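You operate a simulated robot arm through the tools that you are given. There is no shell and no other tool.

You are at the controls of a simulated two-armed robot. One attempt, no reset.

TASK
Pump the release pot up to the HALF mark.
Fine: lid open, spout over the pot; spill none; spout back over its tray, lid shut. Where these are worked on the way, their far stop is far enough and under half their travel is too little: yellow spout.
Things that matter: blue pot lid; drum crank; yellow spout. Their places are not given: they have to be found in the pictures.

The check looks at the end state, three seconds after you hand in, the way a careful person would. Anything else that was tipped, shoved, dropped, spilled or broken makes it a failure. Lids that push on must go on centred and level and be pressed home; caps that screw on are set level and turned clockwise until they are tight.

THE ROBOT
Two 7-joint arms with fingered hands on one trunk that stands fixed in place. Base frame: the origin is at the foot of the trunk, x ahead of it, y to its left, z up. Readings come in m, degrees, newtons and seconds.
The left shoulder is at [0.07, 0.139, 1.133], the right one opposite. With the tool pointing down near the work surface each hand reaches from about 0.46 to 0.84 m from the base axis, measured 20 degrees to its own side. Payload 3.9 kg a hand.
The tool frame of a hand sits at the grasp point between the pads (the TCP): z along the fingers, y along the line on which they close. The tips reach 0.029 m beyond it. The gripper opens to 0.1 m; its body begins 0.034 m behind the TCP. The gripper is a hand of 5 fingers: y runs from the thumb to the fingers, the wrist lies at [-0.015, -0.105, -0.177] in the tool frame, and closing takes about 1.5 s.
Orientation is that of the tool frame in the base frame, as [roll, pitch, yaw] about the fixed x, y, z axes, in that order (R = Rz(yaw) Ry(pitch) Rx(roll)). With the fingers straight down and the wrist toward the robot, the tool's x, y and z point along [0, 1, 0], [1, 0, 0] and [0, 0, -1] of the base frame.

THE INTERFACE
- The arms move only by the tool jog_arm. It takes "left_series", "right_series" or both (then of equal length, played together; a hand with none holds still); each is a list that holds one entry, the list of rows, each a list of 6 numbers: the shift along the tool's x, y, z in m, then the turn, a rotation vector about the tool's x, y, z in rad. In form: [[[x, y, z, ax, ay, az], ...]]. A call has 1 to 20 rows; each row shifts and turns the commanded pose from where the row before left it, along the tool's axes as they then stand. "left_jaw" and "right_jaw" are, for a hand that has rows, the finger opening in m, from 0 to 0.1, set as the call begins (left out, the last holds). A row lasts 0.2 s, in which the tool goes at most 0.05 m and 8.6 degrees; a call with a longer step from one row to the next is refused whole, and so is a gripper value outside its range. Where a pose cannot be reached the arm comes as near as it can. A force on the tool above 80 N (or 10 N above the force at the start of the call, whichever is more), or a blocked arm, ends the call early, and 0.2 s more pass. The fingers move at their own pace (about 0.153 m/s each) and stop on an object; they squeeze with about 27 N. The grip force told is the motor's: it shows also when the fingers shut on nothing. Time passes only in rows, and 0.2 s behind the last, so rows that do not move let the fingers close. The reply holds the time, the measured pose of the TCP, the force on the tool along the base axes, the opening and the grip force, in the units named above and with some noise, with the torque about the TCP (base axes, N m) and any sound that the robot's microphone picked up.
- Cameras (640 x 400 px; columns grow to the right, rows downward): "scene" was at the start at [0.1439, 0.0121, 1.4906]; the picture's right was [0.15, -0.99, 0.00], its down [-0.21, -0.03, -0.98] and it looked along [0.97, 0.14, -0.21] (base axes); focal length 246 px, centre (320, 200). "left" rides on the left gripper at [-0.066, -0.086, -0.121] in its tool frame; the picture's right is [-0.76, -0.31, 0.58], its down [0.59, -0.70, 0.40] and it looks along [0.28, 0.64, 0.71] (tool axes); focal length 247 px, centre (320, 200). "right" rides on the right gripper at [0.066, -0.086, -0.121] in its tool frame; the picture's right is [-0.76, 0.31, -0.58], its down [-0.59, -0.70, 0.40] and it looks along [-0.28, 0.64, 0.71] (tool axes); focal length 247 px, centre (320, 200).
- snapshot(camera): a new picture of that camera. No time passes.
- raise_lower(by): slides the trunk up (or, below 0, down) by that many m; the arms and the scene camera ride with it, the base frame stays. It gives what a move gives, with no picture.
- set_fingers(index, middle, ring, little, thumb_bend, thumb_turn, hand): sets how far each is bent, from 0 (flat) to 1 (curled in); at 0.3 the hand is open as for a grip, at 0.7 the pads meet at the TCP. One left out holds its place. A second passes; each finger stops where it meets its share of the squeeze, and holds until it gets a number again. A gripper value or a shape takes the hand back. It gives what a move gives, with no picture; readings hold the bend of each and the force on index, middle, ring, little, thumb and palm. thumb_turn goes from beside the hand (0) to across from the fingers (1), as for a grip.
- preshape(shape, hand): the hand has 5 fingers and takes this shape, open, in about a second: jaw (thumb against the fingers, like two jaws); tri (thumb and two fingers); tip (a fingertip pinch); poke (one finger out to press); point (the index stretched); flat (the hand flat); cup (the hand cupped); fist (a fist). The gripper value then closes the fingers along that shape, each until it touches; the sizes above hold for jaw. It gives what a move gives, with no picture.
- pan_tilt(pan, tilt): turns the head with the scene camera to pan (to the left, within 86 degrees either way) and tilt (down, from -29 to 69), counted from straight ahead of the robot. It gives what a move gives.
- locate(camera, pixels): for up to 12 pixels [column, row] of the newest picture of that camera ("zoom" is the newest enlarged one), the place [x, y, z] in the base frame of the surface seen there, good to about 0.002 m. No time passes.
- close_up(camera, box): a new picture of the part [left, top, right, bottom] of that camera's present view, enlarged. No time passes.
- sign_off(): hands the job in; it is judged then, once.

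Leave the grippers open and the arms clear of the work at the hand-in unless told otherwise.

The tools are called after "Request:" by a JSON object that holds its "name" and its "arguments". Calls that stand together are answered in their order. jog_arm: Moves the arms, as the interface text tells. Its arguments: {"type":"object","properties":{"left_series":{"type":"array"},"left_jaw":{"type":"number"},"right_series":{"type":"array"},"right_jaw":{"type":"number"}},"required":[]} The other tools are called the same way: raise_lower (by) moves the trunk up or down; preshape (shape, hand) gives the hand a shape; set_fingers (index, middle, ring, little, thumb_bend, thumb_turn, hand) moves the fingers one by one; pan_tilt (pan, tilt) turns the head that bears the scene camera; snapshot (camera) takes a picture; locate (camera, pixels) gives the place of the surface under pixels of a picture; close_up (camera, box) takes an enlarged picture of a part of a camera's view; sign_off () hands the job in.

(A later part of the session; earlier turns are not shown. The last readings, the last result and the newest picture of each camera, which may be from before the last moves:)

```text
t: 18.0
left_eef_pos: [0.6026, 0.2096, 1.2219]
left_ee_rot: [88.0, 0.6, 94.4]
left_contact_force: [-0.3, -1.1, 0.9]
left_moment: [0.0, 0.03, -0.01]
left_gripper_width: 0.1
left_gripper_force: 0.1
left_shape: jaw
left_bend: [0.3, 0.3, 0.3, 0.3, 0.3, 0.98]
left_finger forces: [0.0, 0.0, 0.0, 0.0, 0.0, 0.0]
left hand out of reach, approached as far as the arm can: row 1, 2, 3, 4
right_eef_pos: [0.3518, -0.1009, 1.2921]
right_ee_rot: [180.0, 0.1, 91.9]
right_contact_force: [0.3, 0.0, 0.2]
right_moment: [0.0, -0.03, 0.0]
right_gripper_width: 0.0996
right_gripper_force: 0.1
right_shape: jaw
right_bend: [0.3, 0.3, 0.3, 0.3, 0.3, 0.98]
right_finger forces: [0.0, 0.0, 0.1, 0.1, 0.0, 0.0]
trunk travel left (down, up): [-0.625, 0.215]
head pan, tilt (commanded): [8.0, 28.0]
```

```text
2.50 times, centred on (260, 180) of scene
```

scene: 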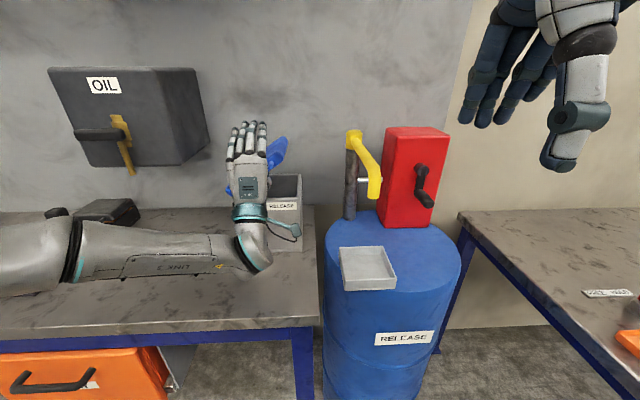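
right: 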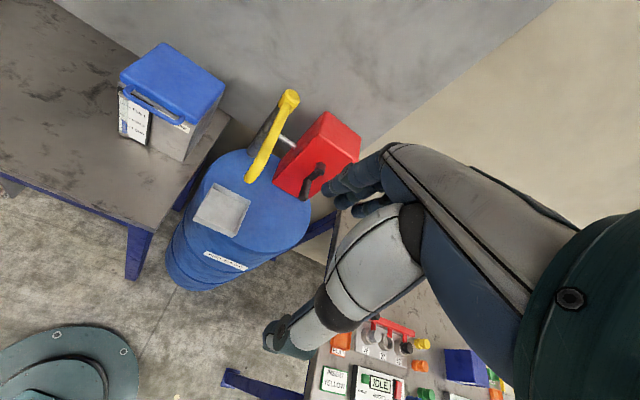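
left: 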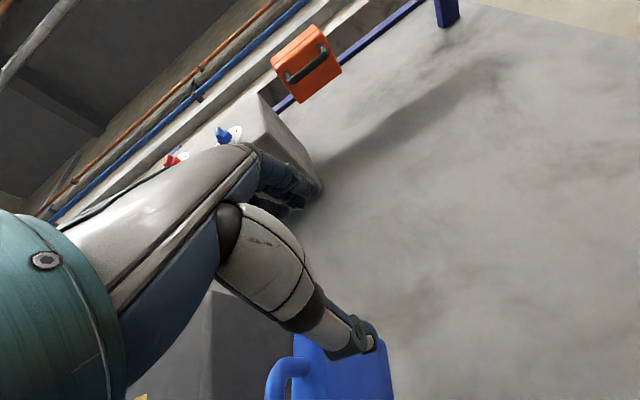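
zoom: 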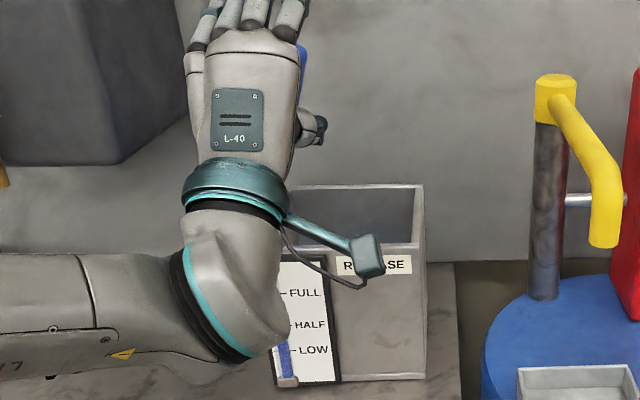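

The lid stayed up by itself at roughly 75–80 degrees while my hand drifted off (wrist limit). I retreat upward and turn the fingers down; from that easier pose I'll push the lid fully open from its inner side.

Request:
{"name": "jog_arm", "arguments": {"left_series": [[[0, 0.03, -0.025, 0, 0, 0], [0, 0.04, -0.02, 0, 0, 0], [0, 0.03, 0, 0.12, 0, 0], [0, 0, 0, 0.13, 0, 0], [0, 0, 0, 0.13, 0, 0], [0, 0, 0, 0.13, 0, 0], [0, 0, 0, 0.13, 0, 0], [0, 0, 0, 0.13, 0, 0], [0, 0, 0, 0.13, 0, 0], [0, 0, 0, 0.13, 0, 0], [0, 0, 0, 0.13, 0, 0], [0, 0, 0, 0.13, 0, 0], [0, 0, 0, 0.13, 0, 0]]]}}

Request:
{"name": "snapshot", "arguments": {"camera": "left"}}

Request:
{"name": "snapshot", "arguments": {"camera": "scene"}}

```text
t: 20.8
left_eef_pos: [0.5608, 0.181, 1.3191]
left_ee_rot: [169.3, 0.1, 92.1]
left_contact_force: [1.0, 0.2, -0.3]
left_moment: [0.0, 0.0, 0.0]
left_gripper_width: 0.1
left_gripper_force: 0.0
left_shape: jaw
left_bend: [0.3, 0.3, 0.3, 0.3, 0.3, 0.98]
left_finger forces: [0.0, 0.0, 0.0, 0.0, 0.0, 0.1]
left hand out of reach, approached as far as the arm can: row 1
right_eef_pos: [0.3515, -0.1025, 1.2912]
right_ee_rot: [-179.8, 0.0, 92.0]
right_contact_force: [0.7, 0.1, 0.1]
right_moment: [-0.02, 0.02, 0.0]
right_gripper_width: 0.0999
right_gripper_force: 0.0
right_shape: jaw
right_bend: [0.3, 0.3, 0.3, 0.3, 0.3, 0.98]
right_finger forces: [0.1, 0.0, 0.0, 0.0, 0.1, 0.1]
trunk travel left (down, up): [-0.625, 0.215]
head pan, tilt (commanded): [8.0, 28.0]
```

```text
taken
```

left: 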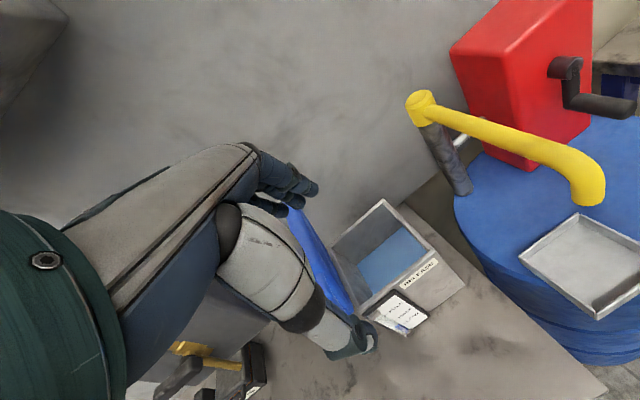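

```text
taken
```

scene: 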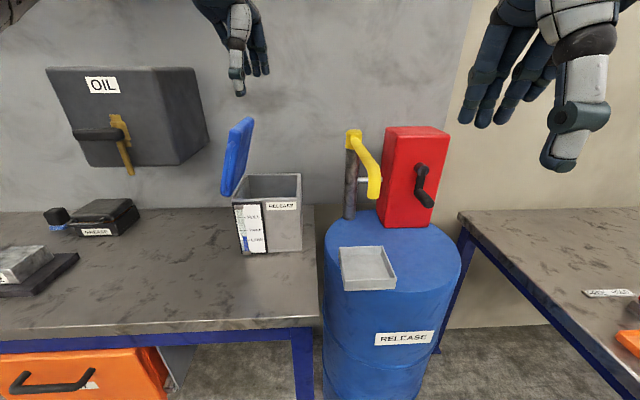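

The lid stays open beside the pot. I measure its angle and the pot opening, and zoom in.

Request:
{"name": "close_up", "arguments": {"camera": "scene", "box": [210, 105, 320, 265]}}

Request:
{"name": "locate", "arguments": {"camera": "scene", "pixels": [[248, 122], [242, 150], [238, 180], [226, 190], [230, 150], [236, 205], [245, 178], [298, 176], [300, 205], [252, 140], [224, 175], [270, 190]]}}

```text
2.50 times, centred on (265, 185) of scene
```

zoom: 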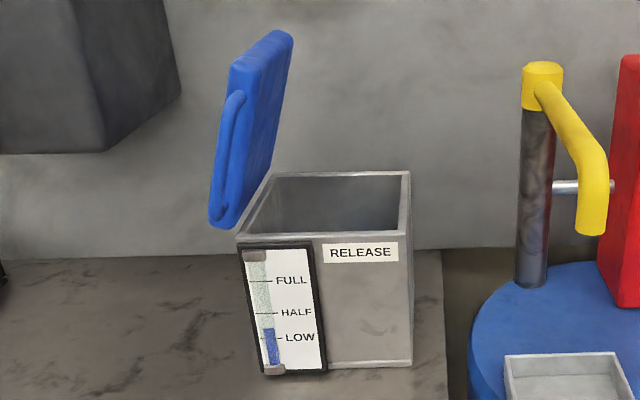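

```text
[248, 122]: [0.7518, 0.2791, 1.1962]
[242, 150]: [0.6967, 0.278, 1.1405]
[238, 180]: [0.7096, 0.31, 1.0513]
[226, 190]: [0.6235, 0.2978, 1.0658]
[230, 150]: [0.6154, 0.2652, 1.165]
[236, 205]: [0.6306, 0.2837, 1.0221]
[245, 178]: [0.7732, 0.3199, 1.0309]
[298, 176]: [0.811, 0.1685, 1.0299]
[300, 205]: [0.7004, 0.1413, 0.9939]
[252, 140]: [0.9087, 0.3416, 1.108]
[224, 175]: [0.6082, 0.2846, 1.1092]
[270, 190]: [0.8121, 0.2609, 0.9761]
```

The lid stands at about 75 degrees (rim at z≈1.03) and holds. I bring the left hand, fingers down, over the pot at z≈1.175, right of the lid's inner face, to push the lid further open.

Request:
{"name": "jog_arm", "arguments": {"left_series": [[[0.0027, 0.038, 0.0072, 0, 0, 0], [0.0027, 0.038, 0.0072, 0, 0, 0], [0.0027, 0.038, 0.0072, 0, 0, 0], [0.0027, 0.038, 0.0072, 0, 0, 0], [0, -0.0067, 0.0354, 0, 0, 0], [0, -0.0067, 0.0354, 0, 0, 0], [0, -0.0067, 0.0354, 0, 0, 0], [0, -0.0067, 0.0354, 0, 0, 0]]]}}

Request:
{"name": "snapshot", "arguments": {"camera": "left"}}

Request:
{"name": "snapshot", "arguments": {"camera": "scene"}}

```text
t: 22.6
left_eef_pos: [0.6347, 0.1893, 1.1456]
left_ee_rot: [169.1, 0.3, 92.2]
left_contact_force: [0.1, 0.0, 0.3]
left_moment: [-0.02, 0.03, -0.04]
left_gripper_width: 0.1001
left_gripper_force: 0.1
left_shape: jaw
left_bend: [0.3, 0.3, 0.3, 0.3, 0.3, 0.98]
left_finger forces: [0.0, 0.0, 0.0, 0.0, 0.0, 0.1]
left hand out of reach, approached as far as the arm can: row 2, 3, 4
right_eef_pos: [0.3524, -0.1012, 1.2909]
right_ee_rot: [-180.0, -0.1, 92.0]
right_contact_force: [0.1, -0.3, 0.2]
right_moment: [0.0, 0.04, 0.01]
right_gripper_width: 0.0999
right_gripper_force: 0.1
right_shape: jaw
right_bend: [0.3, 0.3, 0.3, 0.3, 0.3, 0.98]
right_finger forces: [0.1, 0.1, 0.0, 0.0, 0.0, 0.1]
trunk travel left (down, up): [-0.625, 0.215]
head pan, tilt (commanded): [8.0, 28.0]
```

```text
taken
```

left: 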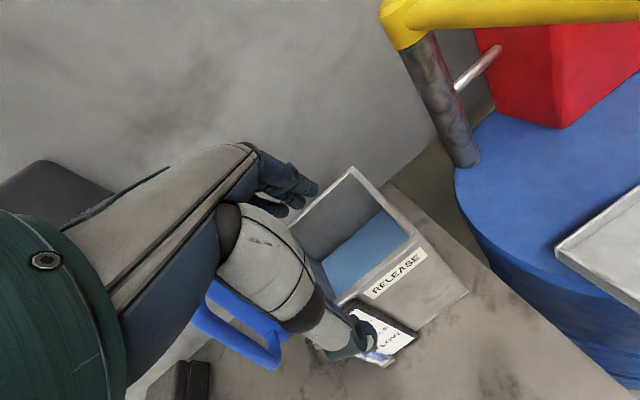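

```text
taken
```

scene: 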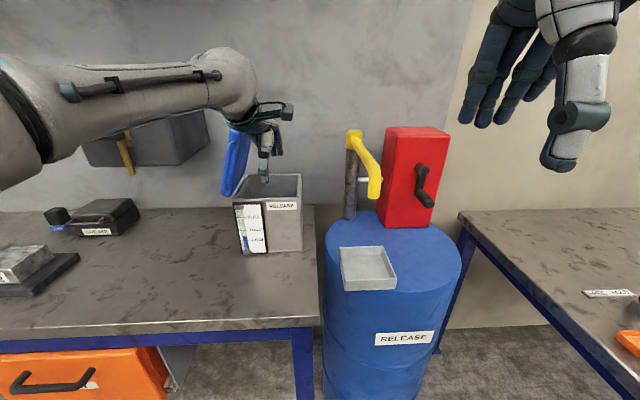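

The low trunk limits forward reach with the fingers down. I raise the trunk back up 0.15 m, then move forward and down again.

Request:
{"name": "raise_lower", "arguments": {"by": 0.15}}

Request:
{"name": "jog_arm", "arguments": {"left_series": [[[0, 0.04, 0.0076, 0, 0, 0], [0, 0.04, 0.0076, 0, 0, 0], [0, -0.0067, 0.0354, 0, 0, 0], [0, -0.0067, 0.0354, 0, 0, 0], [0, -0.0067, 0.0354, 0, 0, 0]]]}}

Request:
{"name": "snapshot", "arguments": {"camera": "left"}}

Request:
{"name": "snapshot", "arguments": {"camera": "scene"}}

```text
t: 24.3
left_eef_pos: [0.6355, 0.1903, 1.296]
left_ee_rot: [169.0, 0.3, 92.2]
left_contact_force: [0.0, -0.5, -0.3]
left_moment: [-0.01, 0.02, -0.01]
left_gripper_width: 0.0999
left_gripper_force: 0.1
left_shape: jaw
left_bend: [0.3, 0.3, 0.3, 0.3, 0.3, 0.98]
left_finger forces: [0.0, 0.1, 0.1, 0.0, 0.0, 0.0]
right_eef_pos: [0.3518, -0.1007, 1.4423]
right_ee_rot: [-180.0, -0.1, 92.0]
right_contact_force: [-0.4, -0.3, -0.3]
right_moment: [-0.01, 0.0, -0.01]
right_gripper_width: 0.0999
right_gripper_force: 0.0
right_shape: jaw
right_bend: [0.3, 0.3, 0.3, 0.3, 0.3, 0.98]
right_finger forces: [0.0, 0.1, 0.1, 0.1, 0.0, 0.0]
trunk travel left (down, up): [-0.775, 0.065]
head pan, tilt (commanded): [8.0, 28.0]
```

```text
t: 25.5
left_eef_pos: [0.7154, 0.1926, 1.1871]
left_ee_rot: [169.1, 0.3, 92.3]
left_contact_force: [-0.3, -0.7, 0.4]
left_moment: [0.01, 0.02, 0.01]
left_gripper_width: 0.0999
left_gripper_force: 0.0
left_shape: jaw
left_bend: [0.3, 0.3, 0.3, 0.3, 0.3, 0.98]
left_finger forces: [0.0, 0.0, 0.0, 0.0, 0.0, 0.0]
right_eef_pos: [0.353, -0.1011, 1.4404]
right_ee_rot: [-179.9, 0.1, 92.0]
right_contact_force: [1.1, 0.2, 0.1]
right_moment: [-0.01, 0.02, -0.02]
right_gripper_width: 0.0997
right_gripper_force: 0.2
right_shape: jaw
right_bend: [0.3, 0.3, 0.3, 0.3, 0.3, 0.98]
right_finger forces: [0.0, 0.0, 0.0, 0.0, 0.0, 0.0]
trunk travel left (down, up): [-0.775, 0.065]
head pan, tilt (commanded): [8.0, 28.0]
```

```text
taken
```

left: 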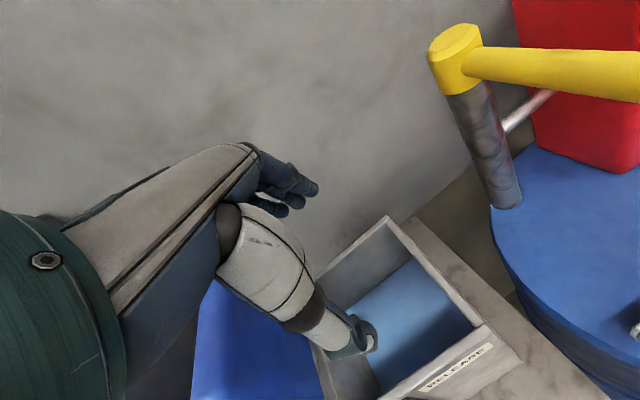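

```text
taken
```

scene: 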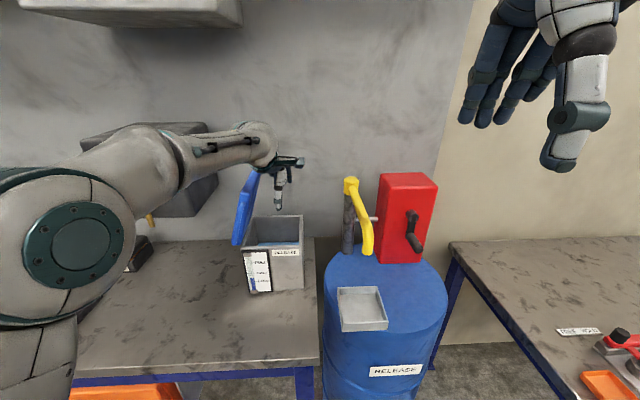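

The hand is over the pot at z≈1.187 with the lid just to its left. I push left 8 cm in small steps and watch the force.

Request:
{"name": "jog_arm", "arguments": {"left_series": [[[0, -0.0028, 0.0147, 0, 0, 0], [0.015, 0, 0, 0, 0, 0], [0.014, 0, 0, 0, 0, 0], [0.014, 0, 0, 0, 0, 0], [0.014, 0, 0, 0, 0, 0], [0.014, 0, 0, 0, 0, 0], [0.012, 0, 0, 0, 0, 0]]]}}

Request:
{"name": "close_up", "arguments": {"camera": "scene", "box": [200, 130, 340, 300]}}

Request:
{"name": "snapshot", "arguments": {"camera": "left"}}

```text
t: 27.1
left_eef_pos: [0.7127, 0.2763, 1.1714]
left_ee_rot: [169.3, 0.4, 92.3]
left_contact_force: [0.4, 0.5, 0.2]
left_moment: [-0.02, 0.01, 0.01]
left_gripper_width: 0.1001
left_gripper_force: 0.1
left_shape: jaw
left_bend: [0.3, 0.3, 0.3, 0.3, 0.3, 0.98]
left_finger forces: [0.1, 0.0, 0.0, 0.2, 0.0, 0.0]
right_eef_pos: [0.3517, -0.1005, 1.4405]
right_ee_rot: [-179.9, 0.0, 91.9]
right_contact_force: [0.1, 0.4, 0.1]
right_moment: [-0.03, 0.0, -0.01]
right_gripper_width: 0.0999
right_gripper_force: 0.2
right_shape: jaw
right_bend: [0.3, 0.3, 0.3, 0.3, 0.3, 0.98]
right_finger forces: [0.0, 0.1, 0.0, 0.0, 0.0, 0.0]
trunk travel left (down, up): [-0.775, 0.065]
head pan, tilt (commanded): [8.0, 28.0]
```

```text
2.35 times, centred on (270, 215) of scene
```

zoom: 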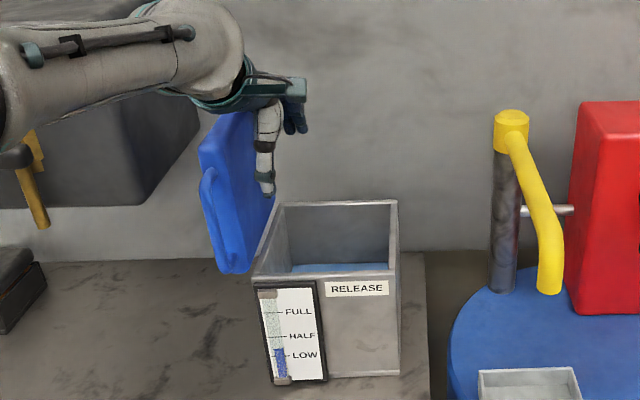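

```text
taken
```

left: 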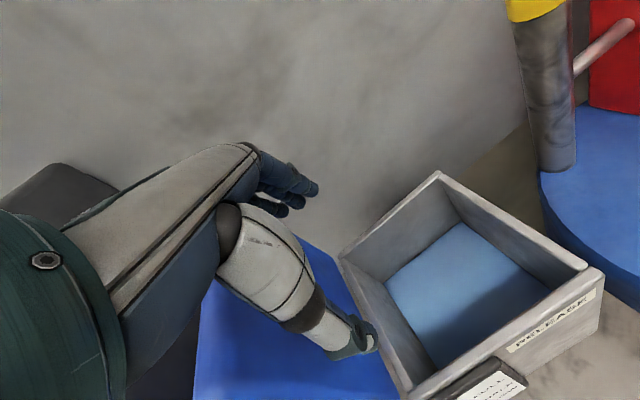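

The lid now leans past upright and the pot is fully open. Next I lift the left hand, carry it over the spout to its right side at y≈-0.10, fingers straight down.

Request:
{"name": "jog_arm", "arguments": {"left_series": [[[-0.03, 0, 0, 0, 0, 0], [-0.03, 0, -0.03, 0.0935, 0, 0], [0, 0, -0.04, 0.0935, 0, 0], [0, 0, -0.04, 0, 0, 0], [-0.045, 0, 0, 0, 0, 0], [-0.045, 0, 0, 0, 0, 0], [-0.045, 0, 0, 0, 0, 0], [-0.045, 0, 0, 0, 0, 0], [-0.045, 0, 0, 0, 0, 0], [-0.045, 0, 0, 0, 0, 0], [-0.045, -0.03, 0, 0, 0, 0]]]}}

Request:
{"name": "snapshot", "arguments": {"camera": "scene"}}

Request:
{"name": "snapshot", "arguments": {"camera": "left"}}

```text
refused: row 11 steps farther than a row can; nothing moved
```

```text
taken
```

scene: 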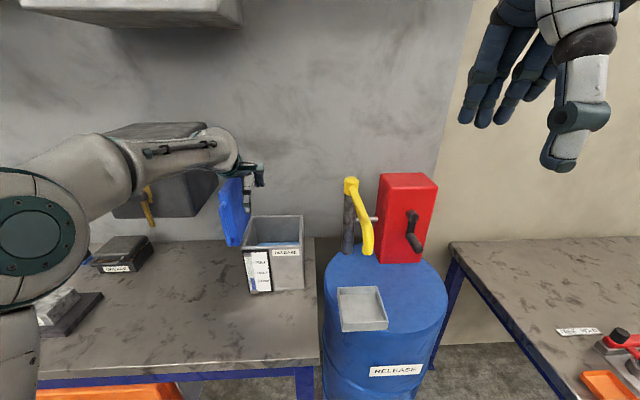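

```text
taken
```

left: 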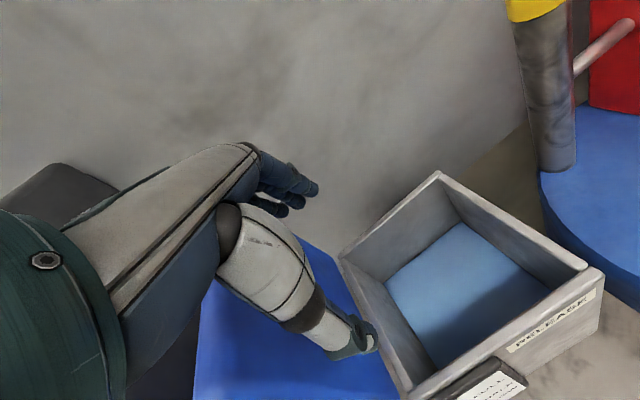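

The last row was too long, so nothing moved. I send the same path again with that row split in two.

Request:
{"name": "jog_arm", "arguments": {"left_series": [[[-0.03, 0, 0, 0, 0, 0], [-0.03, 0, -0.03, 0.0935, 0, 0], [0, 0, -0.04, 0.0935, 0, 0], [0, 0, -0.04, 0, 0, 0], [-0.045, 0, 0, 0, 0, 0], [-0.045, 0, 0, 0, 0, 0], [-0.045, 0, 0, 0, 0, 0], [-0.045, 0, 0, 0, 0, 0], [-0.045, 0, 0, 0, 0, 0], [-0.045, 0, 0, 0, 0, 0], [-0.045, 0, 0, 0, 0, 0], [0, -0.03, 0, 0, 0, 0]]]}}

Request:
{"name": "snapshot", "arguments": {"camera": "scene"}}

Request:
{"name": "snapshot", "arguments": {"camera": "left"}}

```text
t: 29.7
left_eef_pos: [0.665, -0.0483, 1.2576]
left_ee_rot: [-179.6, 0.2, 93.3]
left_contact_force: [-0.2, 1.1, -0.4]
left_moment: [0.01, 0.01, -0.02]
left_gripper_width: 0.0997
left_gripper_force: 0.0
left_shape: jaw
left_bend: [0.3, 0.3, 0.3, 0.3, 0.3, 0.98]
left_finger forces: [0.0, 0.1, 0.0, 0.1, 0.1, 0.1]
left hand out of reach, approached as far as the arm can: row 7, 8, 9, 10, 11, 12
right_eef_pos: [0.3532, -0.0995, 1.4405]
right_ee_rot: [-179.9, 0.0, 92.0]
right_contact_force: [-0.8, 0.7, -0.2]
right_moment: [-0.02, 0.04, -0.02]
right_gripper_width: 0.0995
right_gripper_force: 0.0
right_shape: jaw
right_bend: [0.3, 0.3, 0.3, 0.3, 0.3, 0.98]
right_finger forces: [0.0, 0.2, 0.0, 0.0, 0.0, 0.1]
trunk travel left (down, up): [-0.775, 0.065]
head pan, tilt (commanded): [8.0, 28.0]
```

```text
taken
```

scene: 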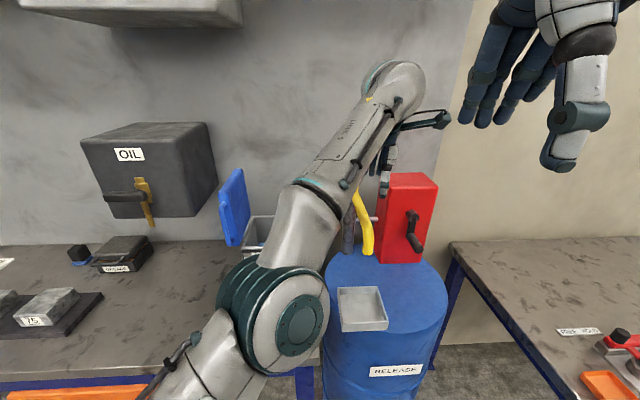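

```text
taken
```

left: 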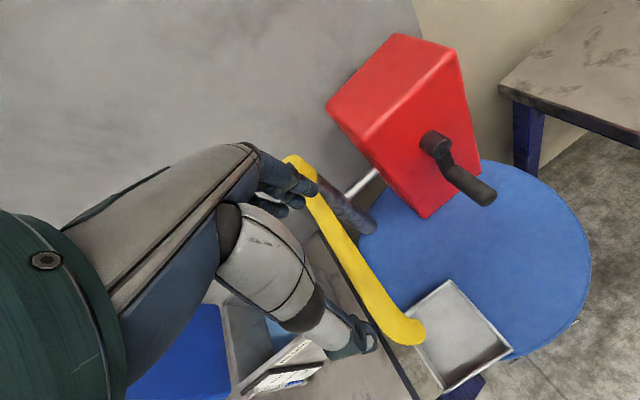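

The reach runs out there, because the wrist is too far forward and to the right. It's better to push the spout near its tip, from further back. First I move the idle right hand 27 cm to the right so the left arm won't meet it, and pull the left hand back to x≈0.52.

Request:
{"name": "jog_arm", "arguments": {"right_series": [[[-0.045, 0, 0, 0, 0, 0], [-0.045, 0, 0, 0, 0, 0], [-0.045, 0, 0, 0, 0, 0], [-0.045, 0, 0, 0, 0, 0], [-0.045, 0, 0, 0, 0, 0], [-0.045, 0, 0, 0, 0, 0]]]}}

Request:
{"name": "jog_arm", "arguments": {"left_series": [[[0, -0.048, 0, 0, 0, 0], [0, -0.048, 0, 0, 0, 0], [0, -0.048, 0, 0, 0, 0], [-0.036, 0, 0, 0, 0, 0], [-0.036, 0, 0, 0, 0, 0]]]}}

Request:
{"name": "snapshot", "arguments": {"camera": "scene"}}

Request:
{"name": "snapshot", "arguments": {"camera": "left"}}

```text
t: 31.1
left_eef_pos: [0.6615, -0.0526, 1.2628]
left_ee_rot: [-179.7, 0.7, 93.0]
left_contact_force: [0.1, 0.4, -0.1]
left_moment: [0.01, -0.01, 0.03]
left_gripper_width: 0.0997
left_gripper_force: 0.1
left_shape: jaw
left_bend: [0.3, 0.3, 0.3, 0.3, 0.3, 0.98]
left_finger forces: [0.0, 0.0, 0.0, 0.0, 0.0, 0.0]
right_eef_pos: [0.3621, -0.3763, 1.4389]
right_ee_rot: [-180.0, 0.0, 92.0]
right_contact_force: [-0.2, 0.3, 0.1]
right_moment: [0.02, 0.02, 0.01]
right_gripper_width: 0.0996
right_gripper_force: 0.0
right_shape: jaw
right_bend: [0.3, 0.3, 0.3, 0.3, 0.3, 0.98]
right_finger forces: [0.0, 0.0, 0.0, 0.1, 0.0, 0.1]
trunk travel left (down, up): [-0.775, 0.065]
head pan, tilt (commanded): [8.0, 28.0]
```

```text
t: 32.3
left_eef_pos: [0.5896, -0.11, 1.3152]
left_ee_rot: [-179.9, 0.2, 92.3]
left_contact_force: [0.0, -1.0, -0.2]
left_moment: [0.03, 0.04, 0.02]
left_gripper_width: 0.1001
left_gripper_force: 0.1
left_shape: jaw
left_bend: [0.3, 0.3, 0.3, 0.3, 0.3, 0.98]
left_finger forces: [0.0, 0.1, 0.0, 0.0, 0.0, 0.1]
left hand out of reach, approached as far as the arm can: row 1, 2, 3, 4, 5
right_eef_pos: [0.3659, -0.3746, 1.4378]
right_ee_rot: [-179.9, -0.1, 91.9]
right_contact_force: [0.1, -1.0, 0.8]
right_moment: [0.02, 0.03, 0.05]
right_gripper_width: 0.0998
right_gripper_force: 0.1
right_shape: jaw
right_bend: [0.3, 0.3, 0.3, 0.3, 0.3, 0.98]
right_finger forces: [0.0, 0.1, 0.1, 0.1, 0.0, 0.1]
trunk travel left (down, up): [-0.775, 0.065]
head pan, tilt (commanded): [8.0, 28.0]
```

```text
taken
```

scene: 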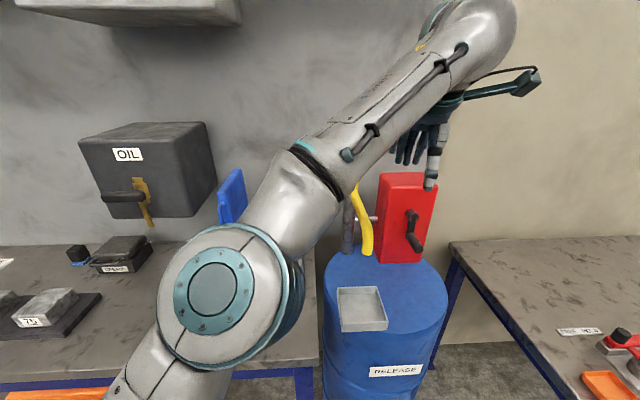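

```text
taken
```

left: 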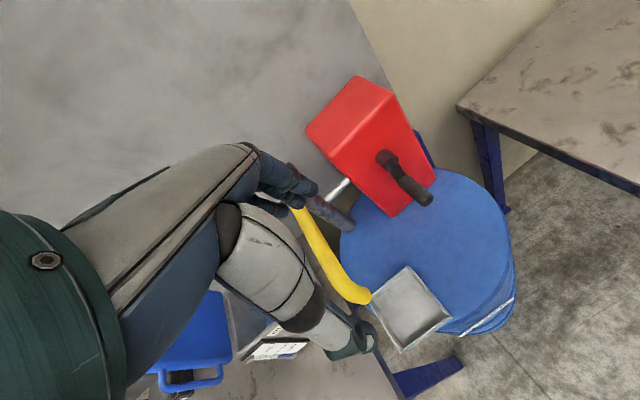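

The left arm is awkward on the right side at this yaw. The right hand will start the swing instead, pushing with the backs of its fingers. I take the left hand back to a parking place near (0.50, 0.16, 1.37).

Request:
{"name": "jog_arm", "arguments": {"left_series": [[[0.045, -0.015, -0.01, 0, 0, 0], [0.045, -0.015, -0.01, 0, 0, 0], [0.045, -0.015, -0.01, 0, 0, 0], [0.045, -0.015, -0.01, 0, 0, 0], [0.045, -0.015, -0.01, 0, 0, 0], [0.045, -0.015, -0.01, 0, 0, 0], [0.045, -0.01, 0, 0, 0, 0]]]}}

Request:
{"name": "snapshot", "arguments": {"camera": "scene"}}

```text
t: 33.9
left_eef_pos: [0.4689, 0.2085, 1.3738]
left_ee_rot: [179.8, 0.4, 92.1]
left_contact_force: [0.7, 0.6, -0.4]
left_moment: [-0.03, -0.01, 0.01]
left_gripper_width: 0.0998
left_gripper_force: 0.1
left_shape: jaw
left_bend: [0.3, 0.3, 0.3, 0.3, 0.3, 0.98]
left_finger forces: [0.0, 0.0, 0.1, 0.0, 0.0, 0.0]
right_eef_pos: [0.3609, -0.3697, 1.4412]
right_ee_rot: [180.0, 0.2, 92.0]
right_contact_force: [0.2, -0.6, 0.0]
right_moment: [-0.02, 0.02, 0.0]
right_gripper_width: 0.0996
right_gripper_force: 0.1
right_shape: jaw
right_bend: [0.3, 0.3, 0.3, 0.3, 0.3, 0.98]
right_finger forces: [0.1, 0.0, 0.1, 0.0, 0.0, 0.1]
trunk travel left (down, up): [-0.775, 0.065]
head pan, tilt (commanded): [8.0, 28.0]
```

```text
taken
```

scene: 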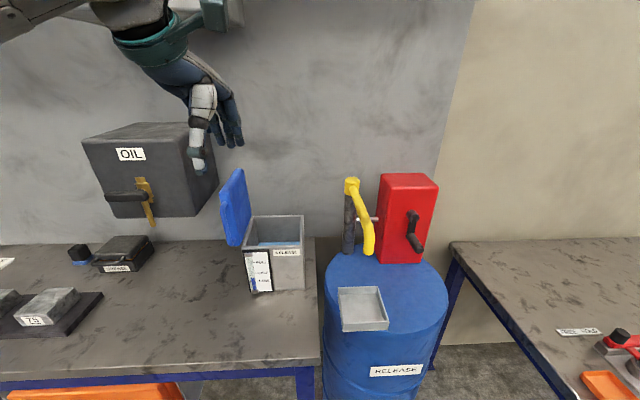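

Left hand is parked and the lid stays open. I now yaw the right hand 23 degrees inward and bring it to about (0.55, -0.17), still high, before descending to the right of the spout tip.

Request:
{"name": "jog_arm", "arguments": {"right_series": [[[0, 0, 0, 0, 0, -0.1], [0, 0, 0, 0, 0, -0.1], [0, 0, 0, 0, 0, -0.1], [0, 0, 0, 0, 0, -0.1], [0.0168, 0.0428, 0, 0, 0, 0], [0.0168, 0.0428, 0, 0, 0, 0], [0.0168, 0.0428, 0, 0, 0, 0], [0.0168, 0.0428, 0, 0, 0, 0], [0.0168, 0.0428, 0, 0, 0, 0], [0.0168, 0.0428, 0, 0, 0, 0], [0, 0, 0.044, 0, 0, 0], [0, 0, 0.044, 0, 0, 0], [0, 0, 0.044, 0, 0, 0]]]}}

Request:
{"name": "snapshot", "arguments": {"camera": "scene"}}

Request:
{"name": "snapshot", "arguments": {"camera": "right"}}

```text
t: 36.7
left_eef_pos: [0.4713, 0.2038, 1.3735]
left_ee_rot: [180.0, 0.3, 92.3]
left_contact_force: [-1.0, 0.0, -0.2]
left_moment: [0.03, 0.03, 0.0]
left_gripper_width: 0.1002
left_gripper_force: 0.1
left_shape: jaw
left_bend: [0.3, 0.3, 0.3, 0.3, 0.3, 0.98]
left_finger forces: [0.0, 0.1, 0.0, 0.0, 0.0, 0.0]
right_eef_pos: [0.5528, -0.1714, 1.3105]
right_ee_rot: [180.0, 0.0, 114.9]
right_contact_force: [0.1, -0.4, 0.4]
right_moment: [0.01, 0.02, 0.0]
right_gripper_width: 0.1
right_gripper_force: 0.1
right_shape: jaw
right_bend: [0.3, 0.3, 0.3, 0.3, 0.3, 0.98]
right_finger forces: [0.0, 0.0, 0.0, 0.0, 0.0, 0.0]
trunk travel left (down, up): [-0.775, 0.065]
head pan, tilt (commanded): [8.0, 28.0]
```

```text
taken
```

scene: 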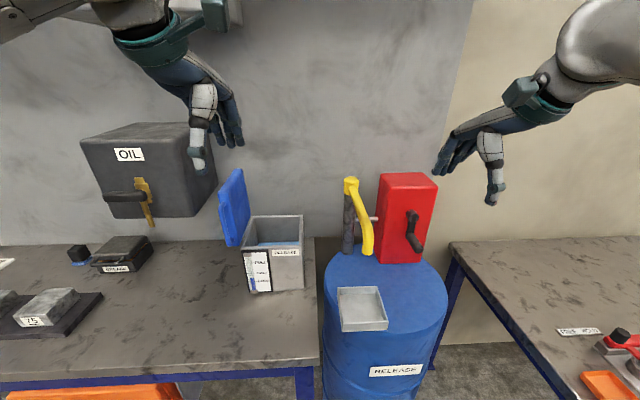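

```text
taken
```

right: 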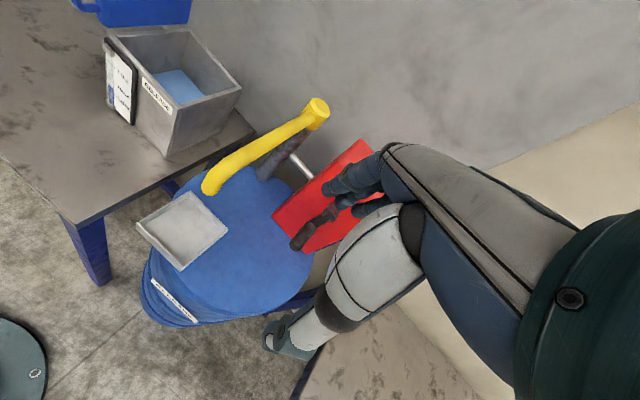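

The right hand is at (0.553, -0.171, 1.31), clear. I descend to z≈1.125 so the fingertips are level with the spout's end.

Request:
{"name": "jog_arm", "arguments": {"right_series": [[[0, 0, 0.046, 0, 0, 0], [0, 0, 0.046, 0, 0, 0], [0, 0, 0.046, 0, 0, 0], [0, 0, 0.046, 0, 0, 0]]]}}

Request:
{"name": "snapshot", "arguments": {"camera": "scene"}}

Request:
{"name": "snapshot", "arguments": {"camera": "right"}}

```text
t: 37.7
left_eef_pos: [0.4701, 0.2051, 1.3735]
left_ee_rot: [180.0, 0.3, 92.2]
left_contact_force: [0.0, 0.2, -0.6]
left_moment: [0.04, 0.01, -0.03]
left_gripper_width: 0.1
left_gripper_force: 0.1
left_shape: jaw
left_bend: [0.3, 0.3, 0.3, 0.3, 0.3, 0.98]
left_finger forces: [0.1, 0.0, 0.0, 0.0, 0.1, 0.0]
right_eef_pos: [0.5518, -0.1725, 1.1241]
right_ee_rot: [179.9, 0.0, 114.9]
right_contact_force: [0.4, -0.7, -0.4]
right_moment: [0.0, 0.0, 0.0]
right_gripper_width: 0.1001
right_gripper_force: 0.2
right_shape: jaw
right_bend: [0.3, 0.3, 0.3, 0.3, 0.3, 0.98]
right_finger forces: [0.1, 0.0, 0.0, 0.1, 0.1, 0.0]
trunk travel left (down, up): [-0.775, 0.065]
head pan, tilt (commanded): [8.0, 28.0]
```

```text
taken
```

scene: 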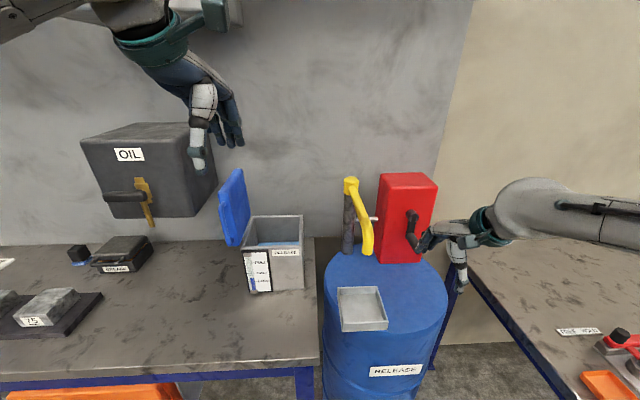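

```text
taken
```

right: 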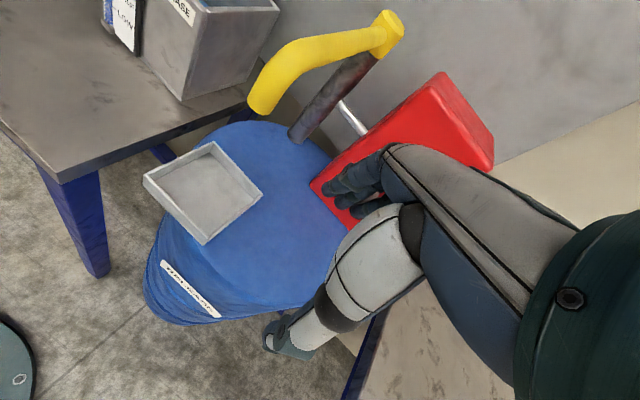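

I locate the right fingertips in this picture, at (325,185), (335,200) and (355,212), before pushing.

Request:
{"name": "locate", "arguments": {"camera": "right", "pixels": [[325, 187], [337, 200], [357, 212], [385, 165], [280, 340], [270, 100], [262, 110], [300, 70], [350, 150]]}}

Request:
{"name": "locate", "arguments": {"camera": "scene", "pixels": [[418, 243], [430, 230], [440, 225], [460, 290], [368, 250], [372, 225]]}}

```text
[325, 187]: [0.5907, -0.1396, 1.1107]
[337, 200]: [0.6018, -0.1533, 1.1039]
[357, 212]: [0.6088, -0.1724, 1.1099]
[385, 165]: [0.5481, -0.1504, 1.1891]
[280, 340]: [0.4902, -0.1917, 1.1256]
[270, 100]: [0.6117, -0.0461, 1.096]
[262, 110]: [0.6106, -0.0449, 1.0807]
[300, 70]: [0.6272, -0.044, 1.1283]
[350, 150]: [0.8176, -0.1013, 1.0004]
```

```text
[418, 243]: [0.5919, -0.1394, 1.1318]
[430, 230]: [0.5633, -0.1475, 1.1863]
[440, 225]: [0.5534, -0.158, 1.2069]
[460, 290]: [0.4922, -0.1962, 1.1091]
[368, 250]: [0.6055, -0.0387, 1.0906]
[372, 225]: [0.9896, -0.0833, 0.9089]
```

Index tip is at (0.591, -0.14, 1.11); the spout end at (0.61, -0.045). I move the left hand further left out of the way, then advance the right hand and push the spout leftward for the first 15 degrees or so.

Request:
{"name": "jog_arm", "arguments": {"left_series": [[[0.04, -0.01, 0, 0, 0, 0], [0.04, -0.01, 0, 0, 0, 0], [0.04, -0.01, 0, 0, 0, 0]]]}}

Request:
{"name": "jog_arm", "arguments": {"right_series": [[[-0.006, 0.0425, 0, 0, 0, 0], [0.0159, 0.0074, 0, 0, 0, 0], [0.0159, 0.0074, 0, 0, 0, 0], [0.0159, 0.0074, 0, 0, 0, 0], [0.0159, 0.0074, 0, 0, 0, 0], [0.015, 0.0044, 0, 0, 0, 0], [0.015, 0.0044, 0, 0, 0, 0], [0.015, 0.0044, 0, 0, 0, 0], [0.015, 0.0044, 0, 0, 0, 0]]]}}

Request:
{"name": "snapshot", "arguments": {"camera": "scene"}}

Request:
{"name": "snapshot", "arguments": {"camera": "right"}}

```text
t: 38.5
left_eef_pos: [0.4358, 0.3255, 1.3741]
left_ee_rot: [179.8, 0.3, 92.3]
left_contact_force: [0.3, 0.4, -0.6]
left_moment: [-0.04, -0.05, -0.02]
left_gripper_width: 0.1
left_gripper_force: 0.1
left_shape: jaw
left_bend: [0.3, 0.3, 0.3, 0.3, 0.3, 0.98]
left_finger forces: [0.0, 0.0, 0.0, 0.0, 0.1, 0.2]
right_eef_pos: [0.5498, -0.1707, 1.1253]
right_ee_rot: [180.0, 0.1, 114.9]
right_contact_force: [-1.0, -0.5, 0.0]
right_moment: [-0.03, 0.01, 0.0]
right_gripper_width: 0.0999
right_gripper_force: 0.1
right_shape: jaw
right_bend: [0.3, 0.3, 0.3, 0.3, 0.3, 0.98]
right_finger forces: [0.0, 0.1, 0.0, 0.1, 0.0, 0.1]
trunk travel left (down, up): [-0.775, 0.065]
head pan, tilt (commanded): [8.0, 28.0]
```

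```text
t: 40.5
left_eef_pos: [0.4368, 0.3246, 1.3749]
left_ee_rot: [179.8, 0.3, 92.3]
left_contact_force: [0.3, 0.4, -0.4]
left_moment: [-0.03, -0.02, 0.01]
left_gripper_width: 0.1001
left_gripper_force: 0.1
left_shape: jaw
left_bend: [0.3, 0.3, 0.3, 0.3, 0.3, 0.98]
left_finger forces: [0.0, 0.0, 0.0, 0.0, 0.0, 0.0]
right_eef_pos: [0.5848, -0.0263, 1.1247]
right_ee_rot: [180.0, -0.1, 114.9]
right_contact_force: [-0.9, 0.1, -1.0]
right_moment: [-0.04, 0.0, 0.01]
right_gripper_width: 0.0999
right_gripper_force: 0.1
right_shape: jaw
right_bend: [0.3, 0.3, 0.3, 0.3, 0.3, 0.98]
right_finger forces: [0.5, 0.1, 0.1, 0.0, 0.0, 0.1]
trunk travel left (down, up): [-0.775, 0.065]
head pan, tilt (commanded): [8.0, 28.0]
```

```text
taken
```

scene: 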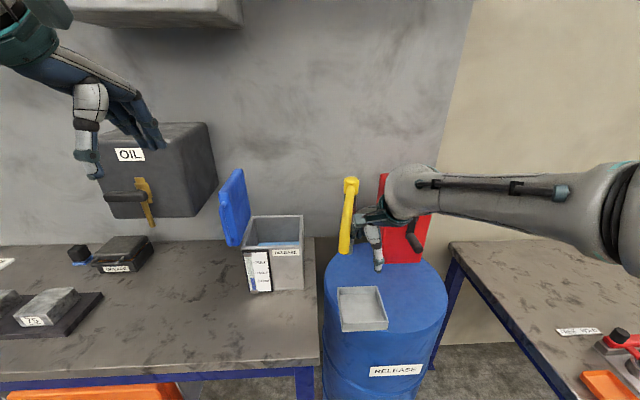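

```text
taken
```

right: 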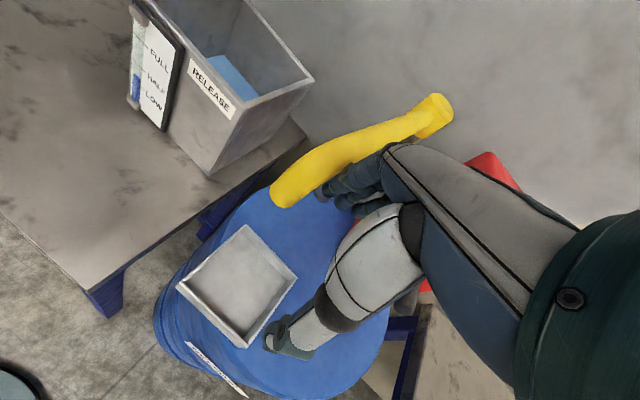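

The spout swings easily with almost no force. I keep following the arc to about 145 degrees.

Request:
{"name": "jog_arm", "arguments": {"right_series": [[[0.0134, 0.00825, 0, 0, 0, 0], [0.0134, 0.00825, 0, 0, 0, 0], [0.0134, 0.00825, 0, 0, 0, 0], [0.0134, 0.00825, 0, 0, 0, 0], [0.0108, 0.0114, 0, 0, 0, 0], [0.0108, 0.0114, 0, 0, 0, 0], [0.0108, 0.0114, 0, 0, 0, 0], [0.0108, 0.0114, 0, 0, 0, 0]]]}}

Request:
{"name": "snapshot", "arguments": {"camera": "scene"}}

Request:
{"name": "snapshot", "arguments": {"camera": "right"}}

```text
t: 42.3
left_eef_pos: [0.4377, 0.3244, 1.3757]
left_ee_rot: [179.9, 0.2, 92.4]
left_contact_force: [-0.3, 0.6, 0.0]
left_moment: [-0.06, 0.01, -0.06]
left_gripper_width: 0.1001
left_gripper_force: 0.0
left_shape: jaw
left_bend: [0.3, 0.3, 0.3, 0.3, 0.3, 0.98]
left_finger forces: [0.0, 0.1, 0.1, 0.1, 0.0, 0.1]
right_eef_pos: [0.6142, 0.0948, 1.1245]
right_ee_rot: [180.0, 0.0, 114.9]
right_contact_force: [-0.1, 0.1, -0.5]
right_moment: [-0.02, 0.01, 0.0]
right_gripper_width: 0.0998
right_gripper_force: 0.0
right_shape: jaw
right_bend: [0.3, 0.3, 0.3, 0.3, 0.3, 0.98]
right_finger forces: [0.3, 0.0, 0.1, 0.0, 0.1, 0.1]
trunk travel left (down, up): [-0.775, 0.065]
head pan, tilt (commanded): [8.0, 28.0]
```

```text
taken
```

scene: 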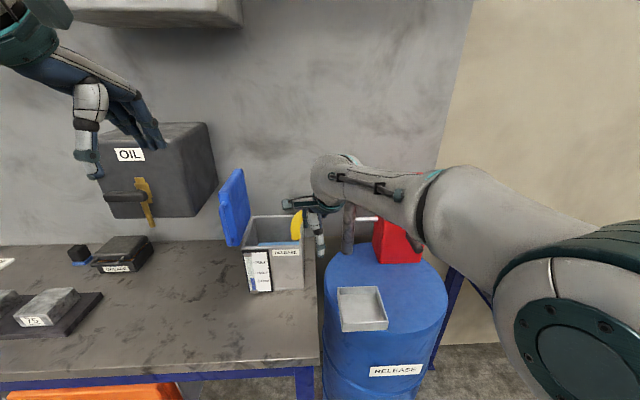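

```text
taken
```

right: 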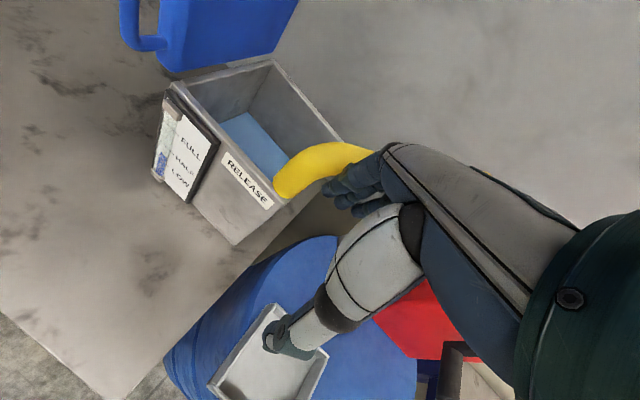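

The tip is at the pot's right edge. I continue another ~24 degrees along the arc to bring it over the pot's middle.

Request:
{"name": "jog_arm", "arguments": {"right_series": [[[0.0076, 0.014, 0, 0, 0, 0], [0.0076, 0.014, 0, 0, 0, 0], [0.0076, 0.014, 0, 0, 0, 0], [0.0076, 0.014, 0, 0, 0, 0], [0.0036, 0.012, 0, 0, 0, 0], [0.0036, 0.012, 0, 0, 0, 0]]]}}

Request:
{"name": "snapshot", "arguments": {"camera": "scene"}}

Request:
{"name": "snapshot", "arguments": {"camera": "right"}}

Request:
{"name": "snapshot", "arguments": {"camera": "left"}}

```text
t: 43.7
left_eef_pos: [0.4391, 0.3236, 1.3749]
left_ee_rot: [180.0, 0.3, 92.3]
left_contact_force: [0.1, 0.5, -0.7]
left_moment: [-0.01, -0.01, -0.01]
left_gripper_width: 0.0999
left_gripper_force: 0.0
left_shape: jaw
left_bend: [0.3, 0.3, 0.3, 0.3, 0.3, 0.98]
left_finger forces: [0.1, 0.1, 0.1, 0.0, 0.1, 0.1]
right_eef_pos: [0.6765, 0.1556, 1.1265]
right_ee_rot: [180.0, -0.1, 114.2]
right_contact_force: [0.5, 0.2, 0.6]
right_moment: [-0.06, -0.03, 0.0]
right_gripper_width: 0.0998
right_gripper_force: 0.0
right_shape: jaw
right_bend: [0.3, 0.3, 0.3, 0.3, 0.3, 0.98]
right_finger forces: [0.0, 0.6, 0.0, 0.1, 0.1, 0.0]
trunk travel left (down, up): [-0.775, 0.065]
head pan, tilt (commanded): [8.0, 28.0]
```

```text
taken
```

scene: 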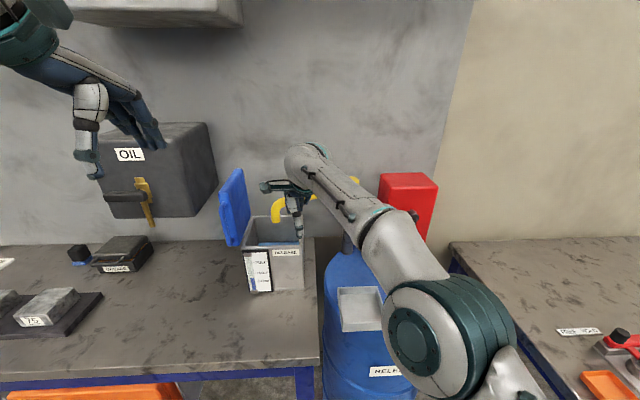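

```text
taken
```

right: 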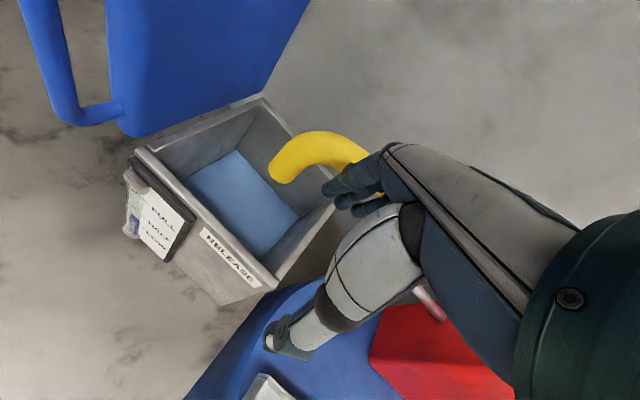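

```text
taken
```

left: 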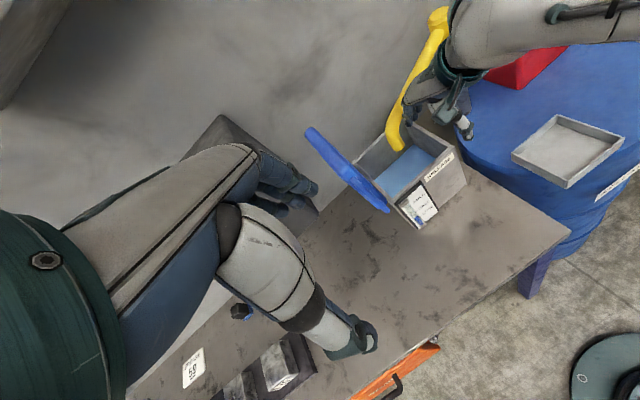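

The spout tip is over the pot opening. I measure the tip and the pot's rim corners to see how centred it is.

Request:
{"name": "locate", "arguments": {"camera": "right", "pixels": [[280, 170], [275, 180], [300, 145], [262, 100], [140, 150], [278, 280], [330, 205], [350, 150]]}}

Request:
{"name": "close_up", "arguments": {"camera": "left", "box": [330, 0, 530, 240]}}

```text
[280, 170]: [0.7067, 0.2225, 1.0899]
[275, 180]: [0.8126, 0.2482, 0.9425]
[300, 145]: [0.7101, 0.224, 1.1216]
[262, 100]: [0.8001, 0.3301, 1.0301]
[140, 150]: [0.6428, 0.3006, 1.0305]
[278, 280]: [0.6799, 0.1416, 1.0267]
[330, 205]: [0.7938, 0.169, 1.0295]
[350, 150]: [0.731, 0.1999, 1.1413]
```

```text
1.67 times, centred on (430, 120) of left
```

zoom: 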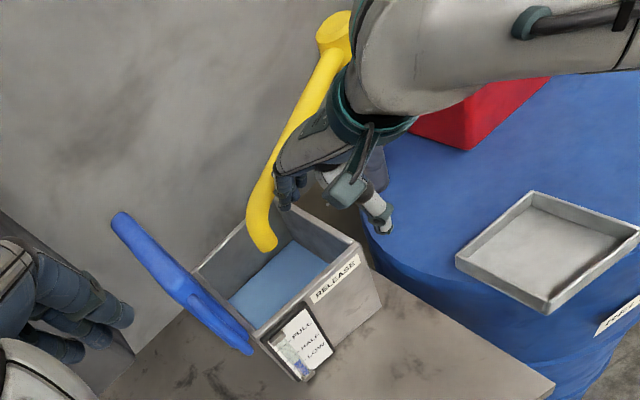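

The tip is over the opening, slightly short of its middle (about 125 degrees). I push gently a little further to find the far stop, in two small steps.

Request:
{"name": "jog_arm", "arguments": {"right_series": [[[0.0013, 0.009, 0, 0, 0, 0], [0.0013, 0.009, 0, 0, 0, 0]]]}}

Request:
{"name": "snapshot", "arguments": {"camera": "right"}}

Request:
{"name": "locate", "arguments": {"camera": "right", "pixels": [[280, 170], [290, 150], [320, 140]]}}

```text
t: 44.3
left_eef_pos: [0.4357, 0.3247, 1.3751]
left_ee_rot: [179.9, 0.3, 92.3]
left_contact_force: [0.2, 0.7, -0.3]
left_moment: [0.0, -0.01, -0.02]
left_gripper_width: 0.0997
left_gripper_force: 0.1
left_shape: jaw
left_bend: [0.3, 0.3, 0.3, 0.3, 0.3, 0.98]
left_finger forces: [0.1, 0.0, 0.0, 0.0, 0.0, 0.0]
right_eef_pos: [0.6744, 0.1567, 1.1244]
right_ee_rot: [179.9, -0.2, 114.4]
right_contact_force: [0.0, 0.3, 0.3]
right_moment: [0.01, 0.02, 0.02]
right_gripper_width: 0.0999
right_gripper_force: 0.0
right_shape: jaw
right_bend: [0.3, 0.3, 0.3, 0.3, 0.3, 0.98]
right_finger forces: [0.0, 0.0, 0.1, 0.1, 0.1, 0.0]
right hand out of reach, approached as far as the arm can: row 1, 2
trunk travel left (down, up): [-0.775, 0.065]
head pan, tilt (commanded): [8.0, 28.0]
```

```text
taken
```

right: 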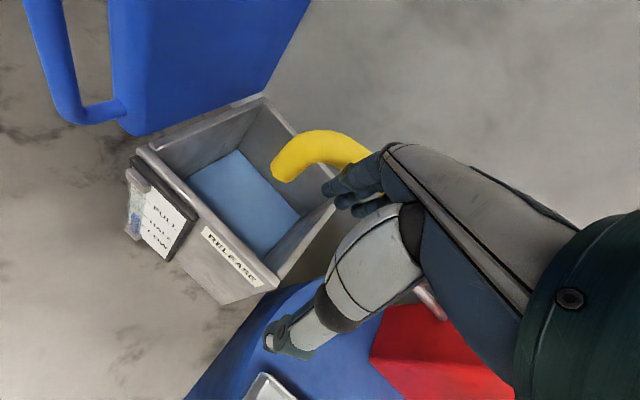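

```text
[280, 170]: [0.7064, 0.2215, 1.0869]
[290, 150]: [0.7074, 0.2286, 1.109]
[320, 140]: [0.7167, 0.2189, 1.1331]
```

The right arm is at its reach limit there, so I withdraw it along the way it came. The left hand will finish the push from the near side.

Request:
{"name": "jog_arm", "arguments": {"right_series": [[[-0.0152, -0.0476, 0, 0, 0, 0], [-0.0152, -0.0476, 0, 0, 0, 0], [-0.036, -0.0255, 0, 0, 0, 0], [-0.036, -0.0255, 0, 0, 0, 0], [-0.036, -0.0255, 0, 0, 0, 0], [-0.036, -0.0255, 0, 0, 0, 0], [-0.036, -0.0255, 0, 0, 0, 0], [-0.036, -0.0255, 0, 0, 0, 0], [-0.04, 0, 0, 0, 0, 0], [-0.04, 0, 0, 0, 0, 0]]]}}

Request:
{"name": "jog_arm", "arguments": {"left_series": [[[-0.0384, 0.0225, 0, 0, 0, 0], [-0.0384, 0.0225, 0, 0, 0, 0], [-0.0384, 0.0225, 0, 0, 0, 0], [-0.0384, 0.0225, 0, 0, 0, 0], [-0.0384, 0.0225, 0, 0, 0, 0], [-0.0384, 0.0225, 0, 0, 0, 0], [0, 0, 0.0417, 0, 0, 0], [0, 0, 0.0417, 0, 0, 0], [0, 0, 0.0417, 0, 0, 0]]]}}

Request:
{"name": "snapshot", "arguments": {"camera": "scene"}}

Request:
{"name": "snapshot", "arguments": {"camera": "left"}}

```text
t: 46.5
left_eef_pos: [0.4368, 0.3212, 1.3743]
left_ee_rot: [179.8, 0.3, 92.3]
left_contact_force: [0.0, -0.3, 0.3]
left_moment: [-0.01, 0.05, 0.0]
left_gripper_width: 0.0998
left_gripper_force: 0.0
left_shape: jaw
left_bend: [0.3, 0.3, 0.3, 0.3, 0.3, 0.98]
left_finger forces: [0.0, 0.1, 0.0, 0.0, 0.0, 0.0]
right_eef_pos: [0.5845, -0.2405, 1.1234]
right_ee_rot: [180.0, -0.1, 114.8]
right_contact_force: [-0.5, 0.0, 0.1]
right_moment: [0.03, 0.0, -0.02]
right_gripper_width: 0.0998
right_gripper_force: 0.1
right_shape: jaw
right_bend: [0.3, 0.3, 0.3, 0.3, 0.3, 0.98]
right_finger forces: [0.0, 0.1, 0.1, 0.1, 0.0, 0.1]
trunk travel left (down, up): [-0.775, 0.065]
head pan, tilt (commanded): [8.0, 28.0]
```

```text
t: 48.5
left_eef_pos: [0.5823, 0.0958, 1.2496]
left_ee_rot: [179.9, 0.3, 92.4]
left_contact_force: [0.0, -0.5, -0.4]
left_moment: [-0.01, -0.02, 0.03]
left_gripper_width: 0.0999
left_gripper_force: 0.0
left_shape: jaw
left_bend: [0.3, 0.3, 0.3, 0.3, 0.3, 0.98]
left_finger forces: [0.1, 0.0, 0.0, 0.1, 0.0, 0.0]
right_eef_pos: [0.5845, -0.2411, 1.1233]
right_ee_rot: [-180.0, 0.0, 114.9]
right_contact_force: [0.8, -0.6, -0.7]
right_moment: [-0.01, 0.02, -0.01]
right_gripper_width: 0.0998
right_gripper_force: 0.0
right_shape: jaw
right_bend: [0.3, 0.3, 0.3, 0.3, 0.3, 0.98]
right_finger forces: [0.0, 0.0, 0.0, 0.1, 0.1, 0.0]
trunk travel left (down, up): [-0.775, 0.065]
head pan, tilt (commanded): [8.0, 28.0]
```

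```text
taken
```

scene: 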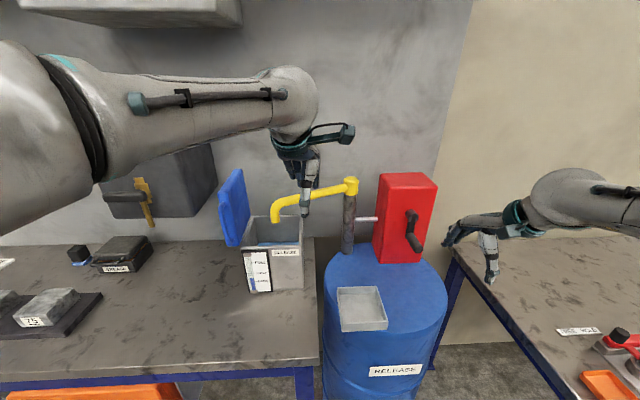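

```text
taken
```

left: 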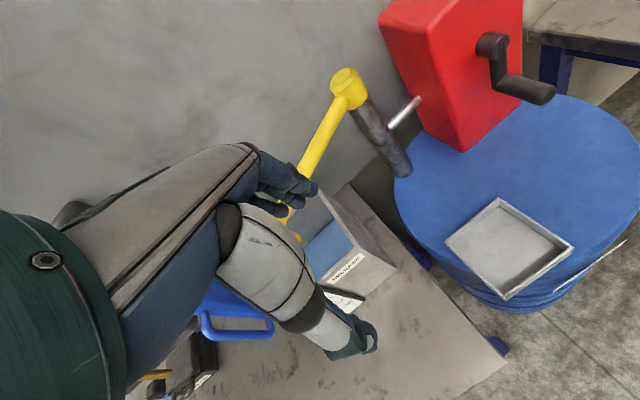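

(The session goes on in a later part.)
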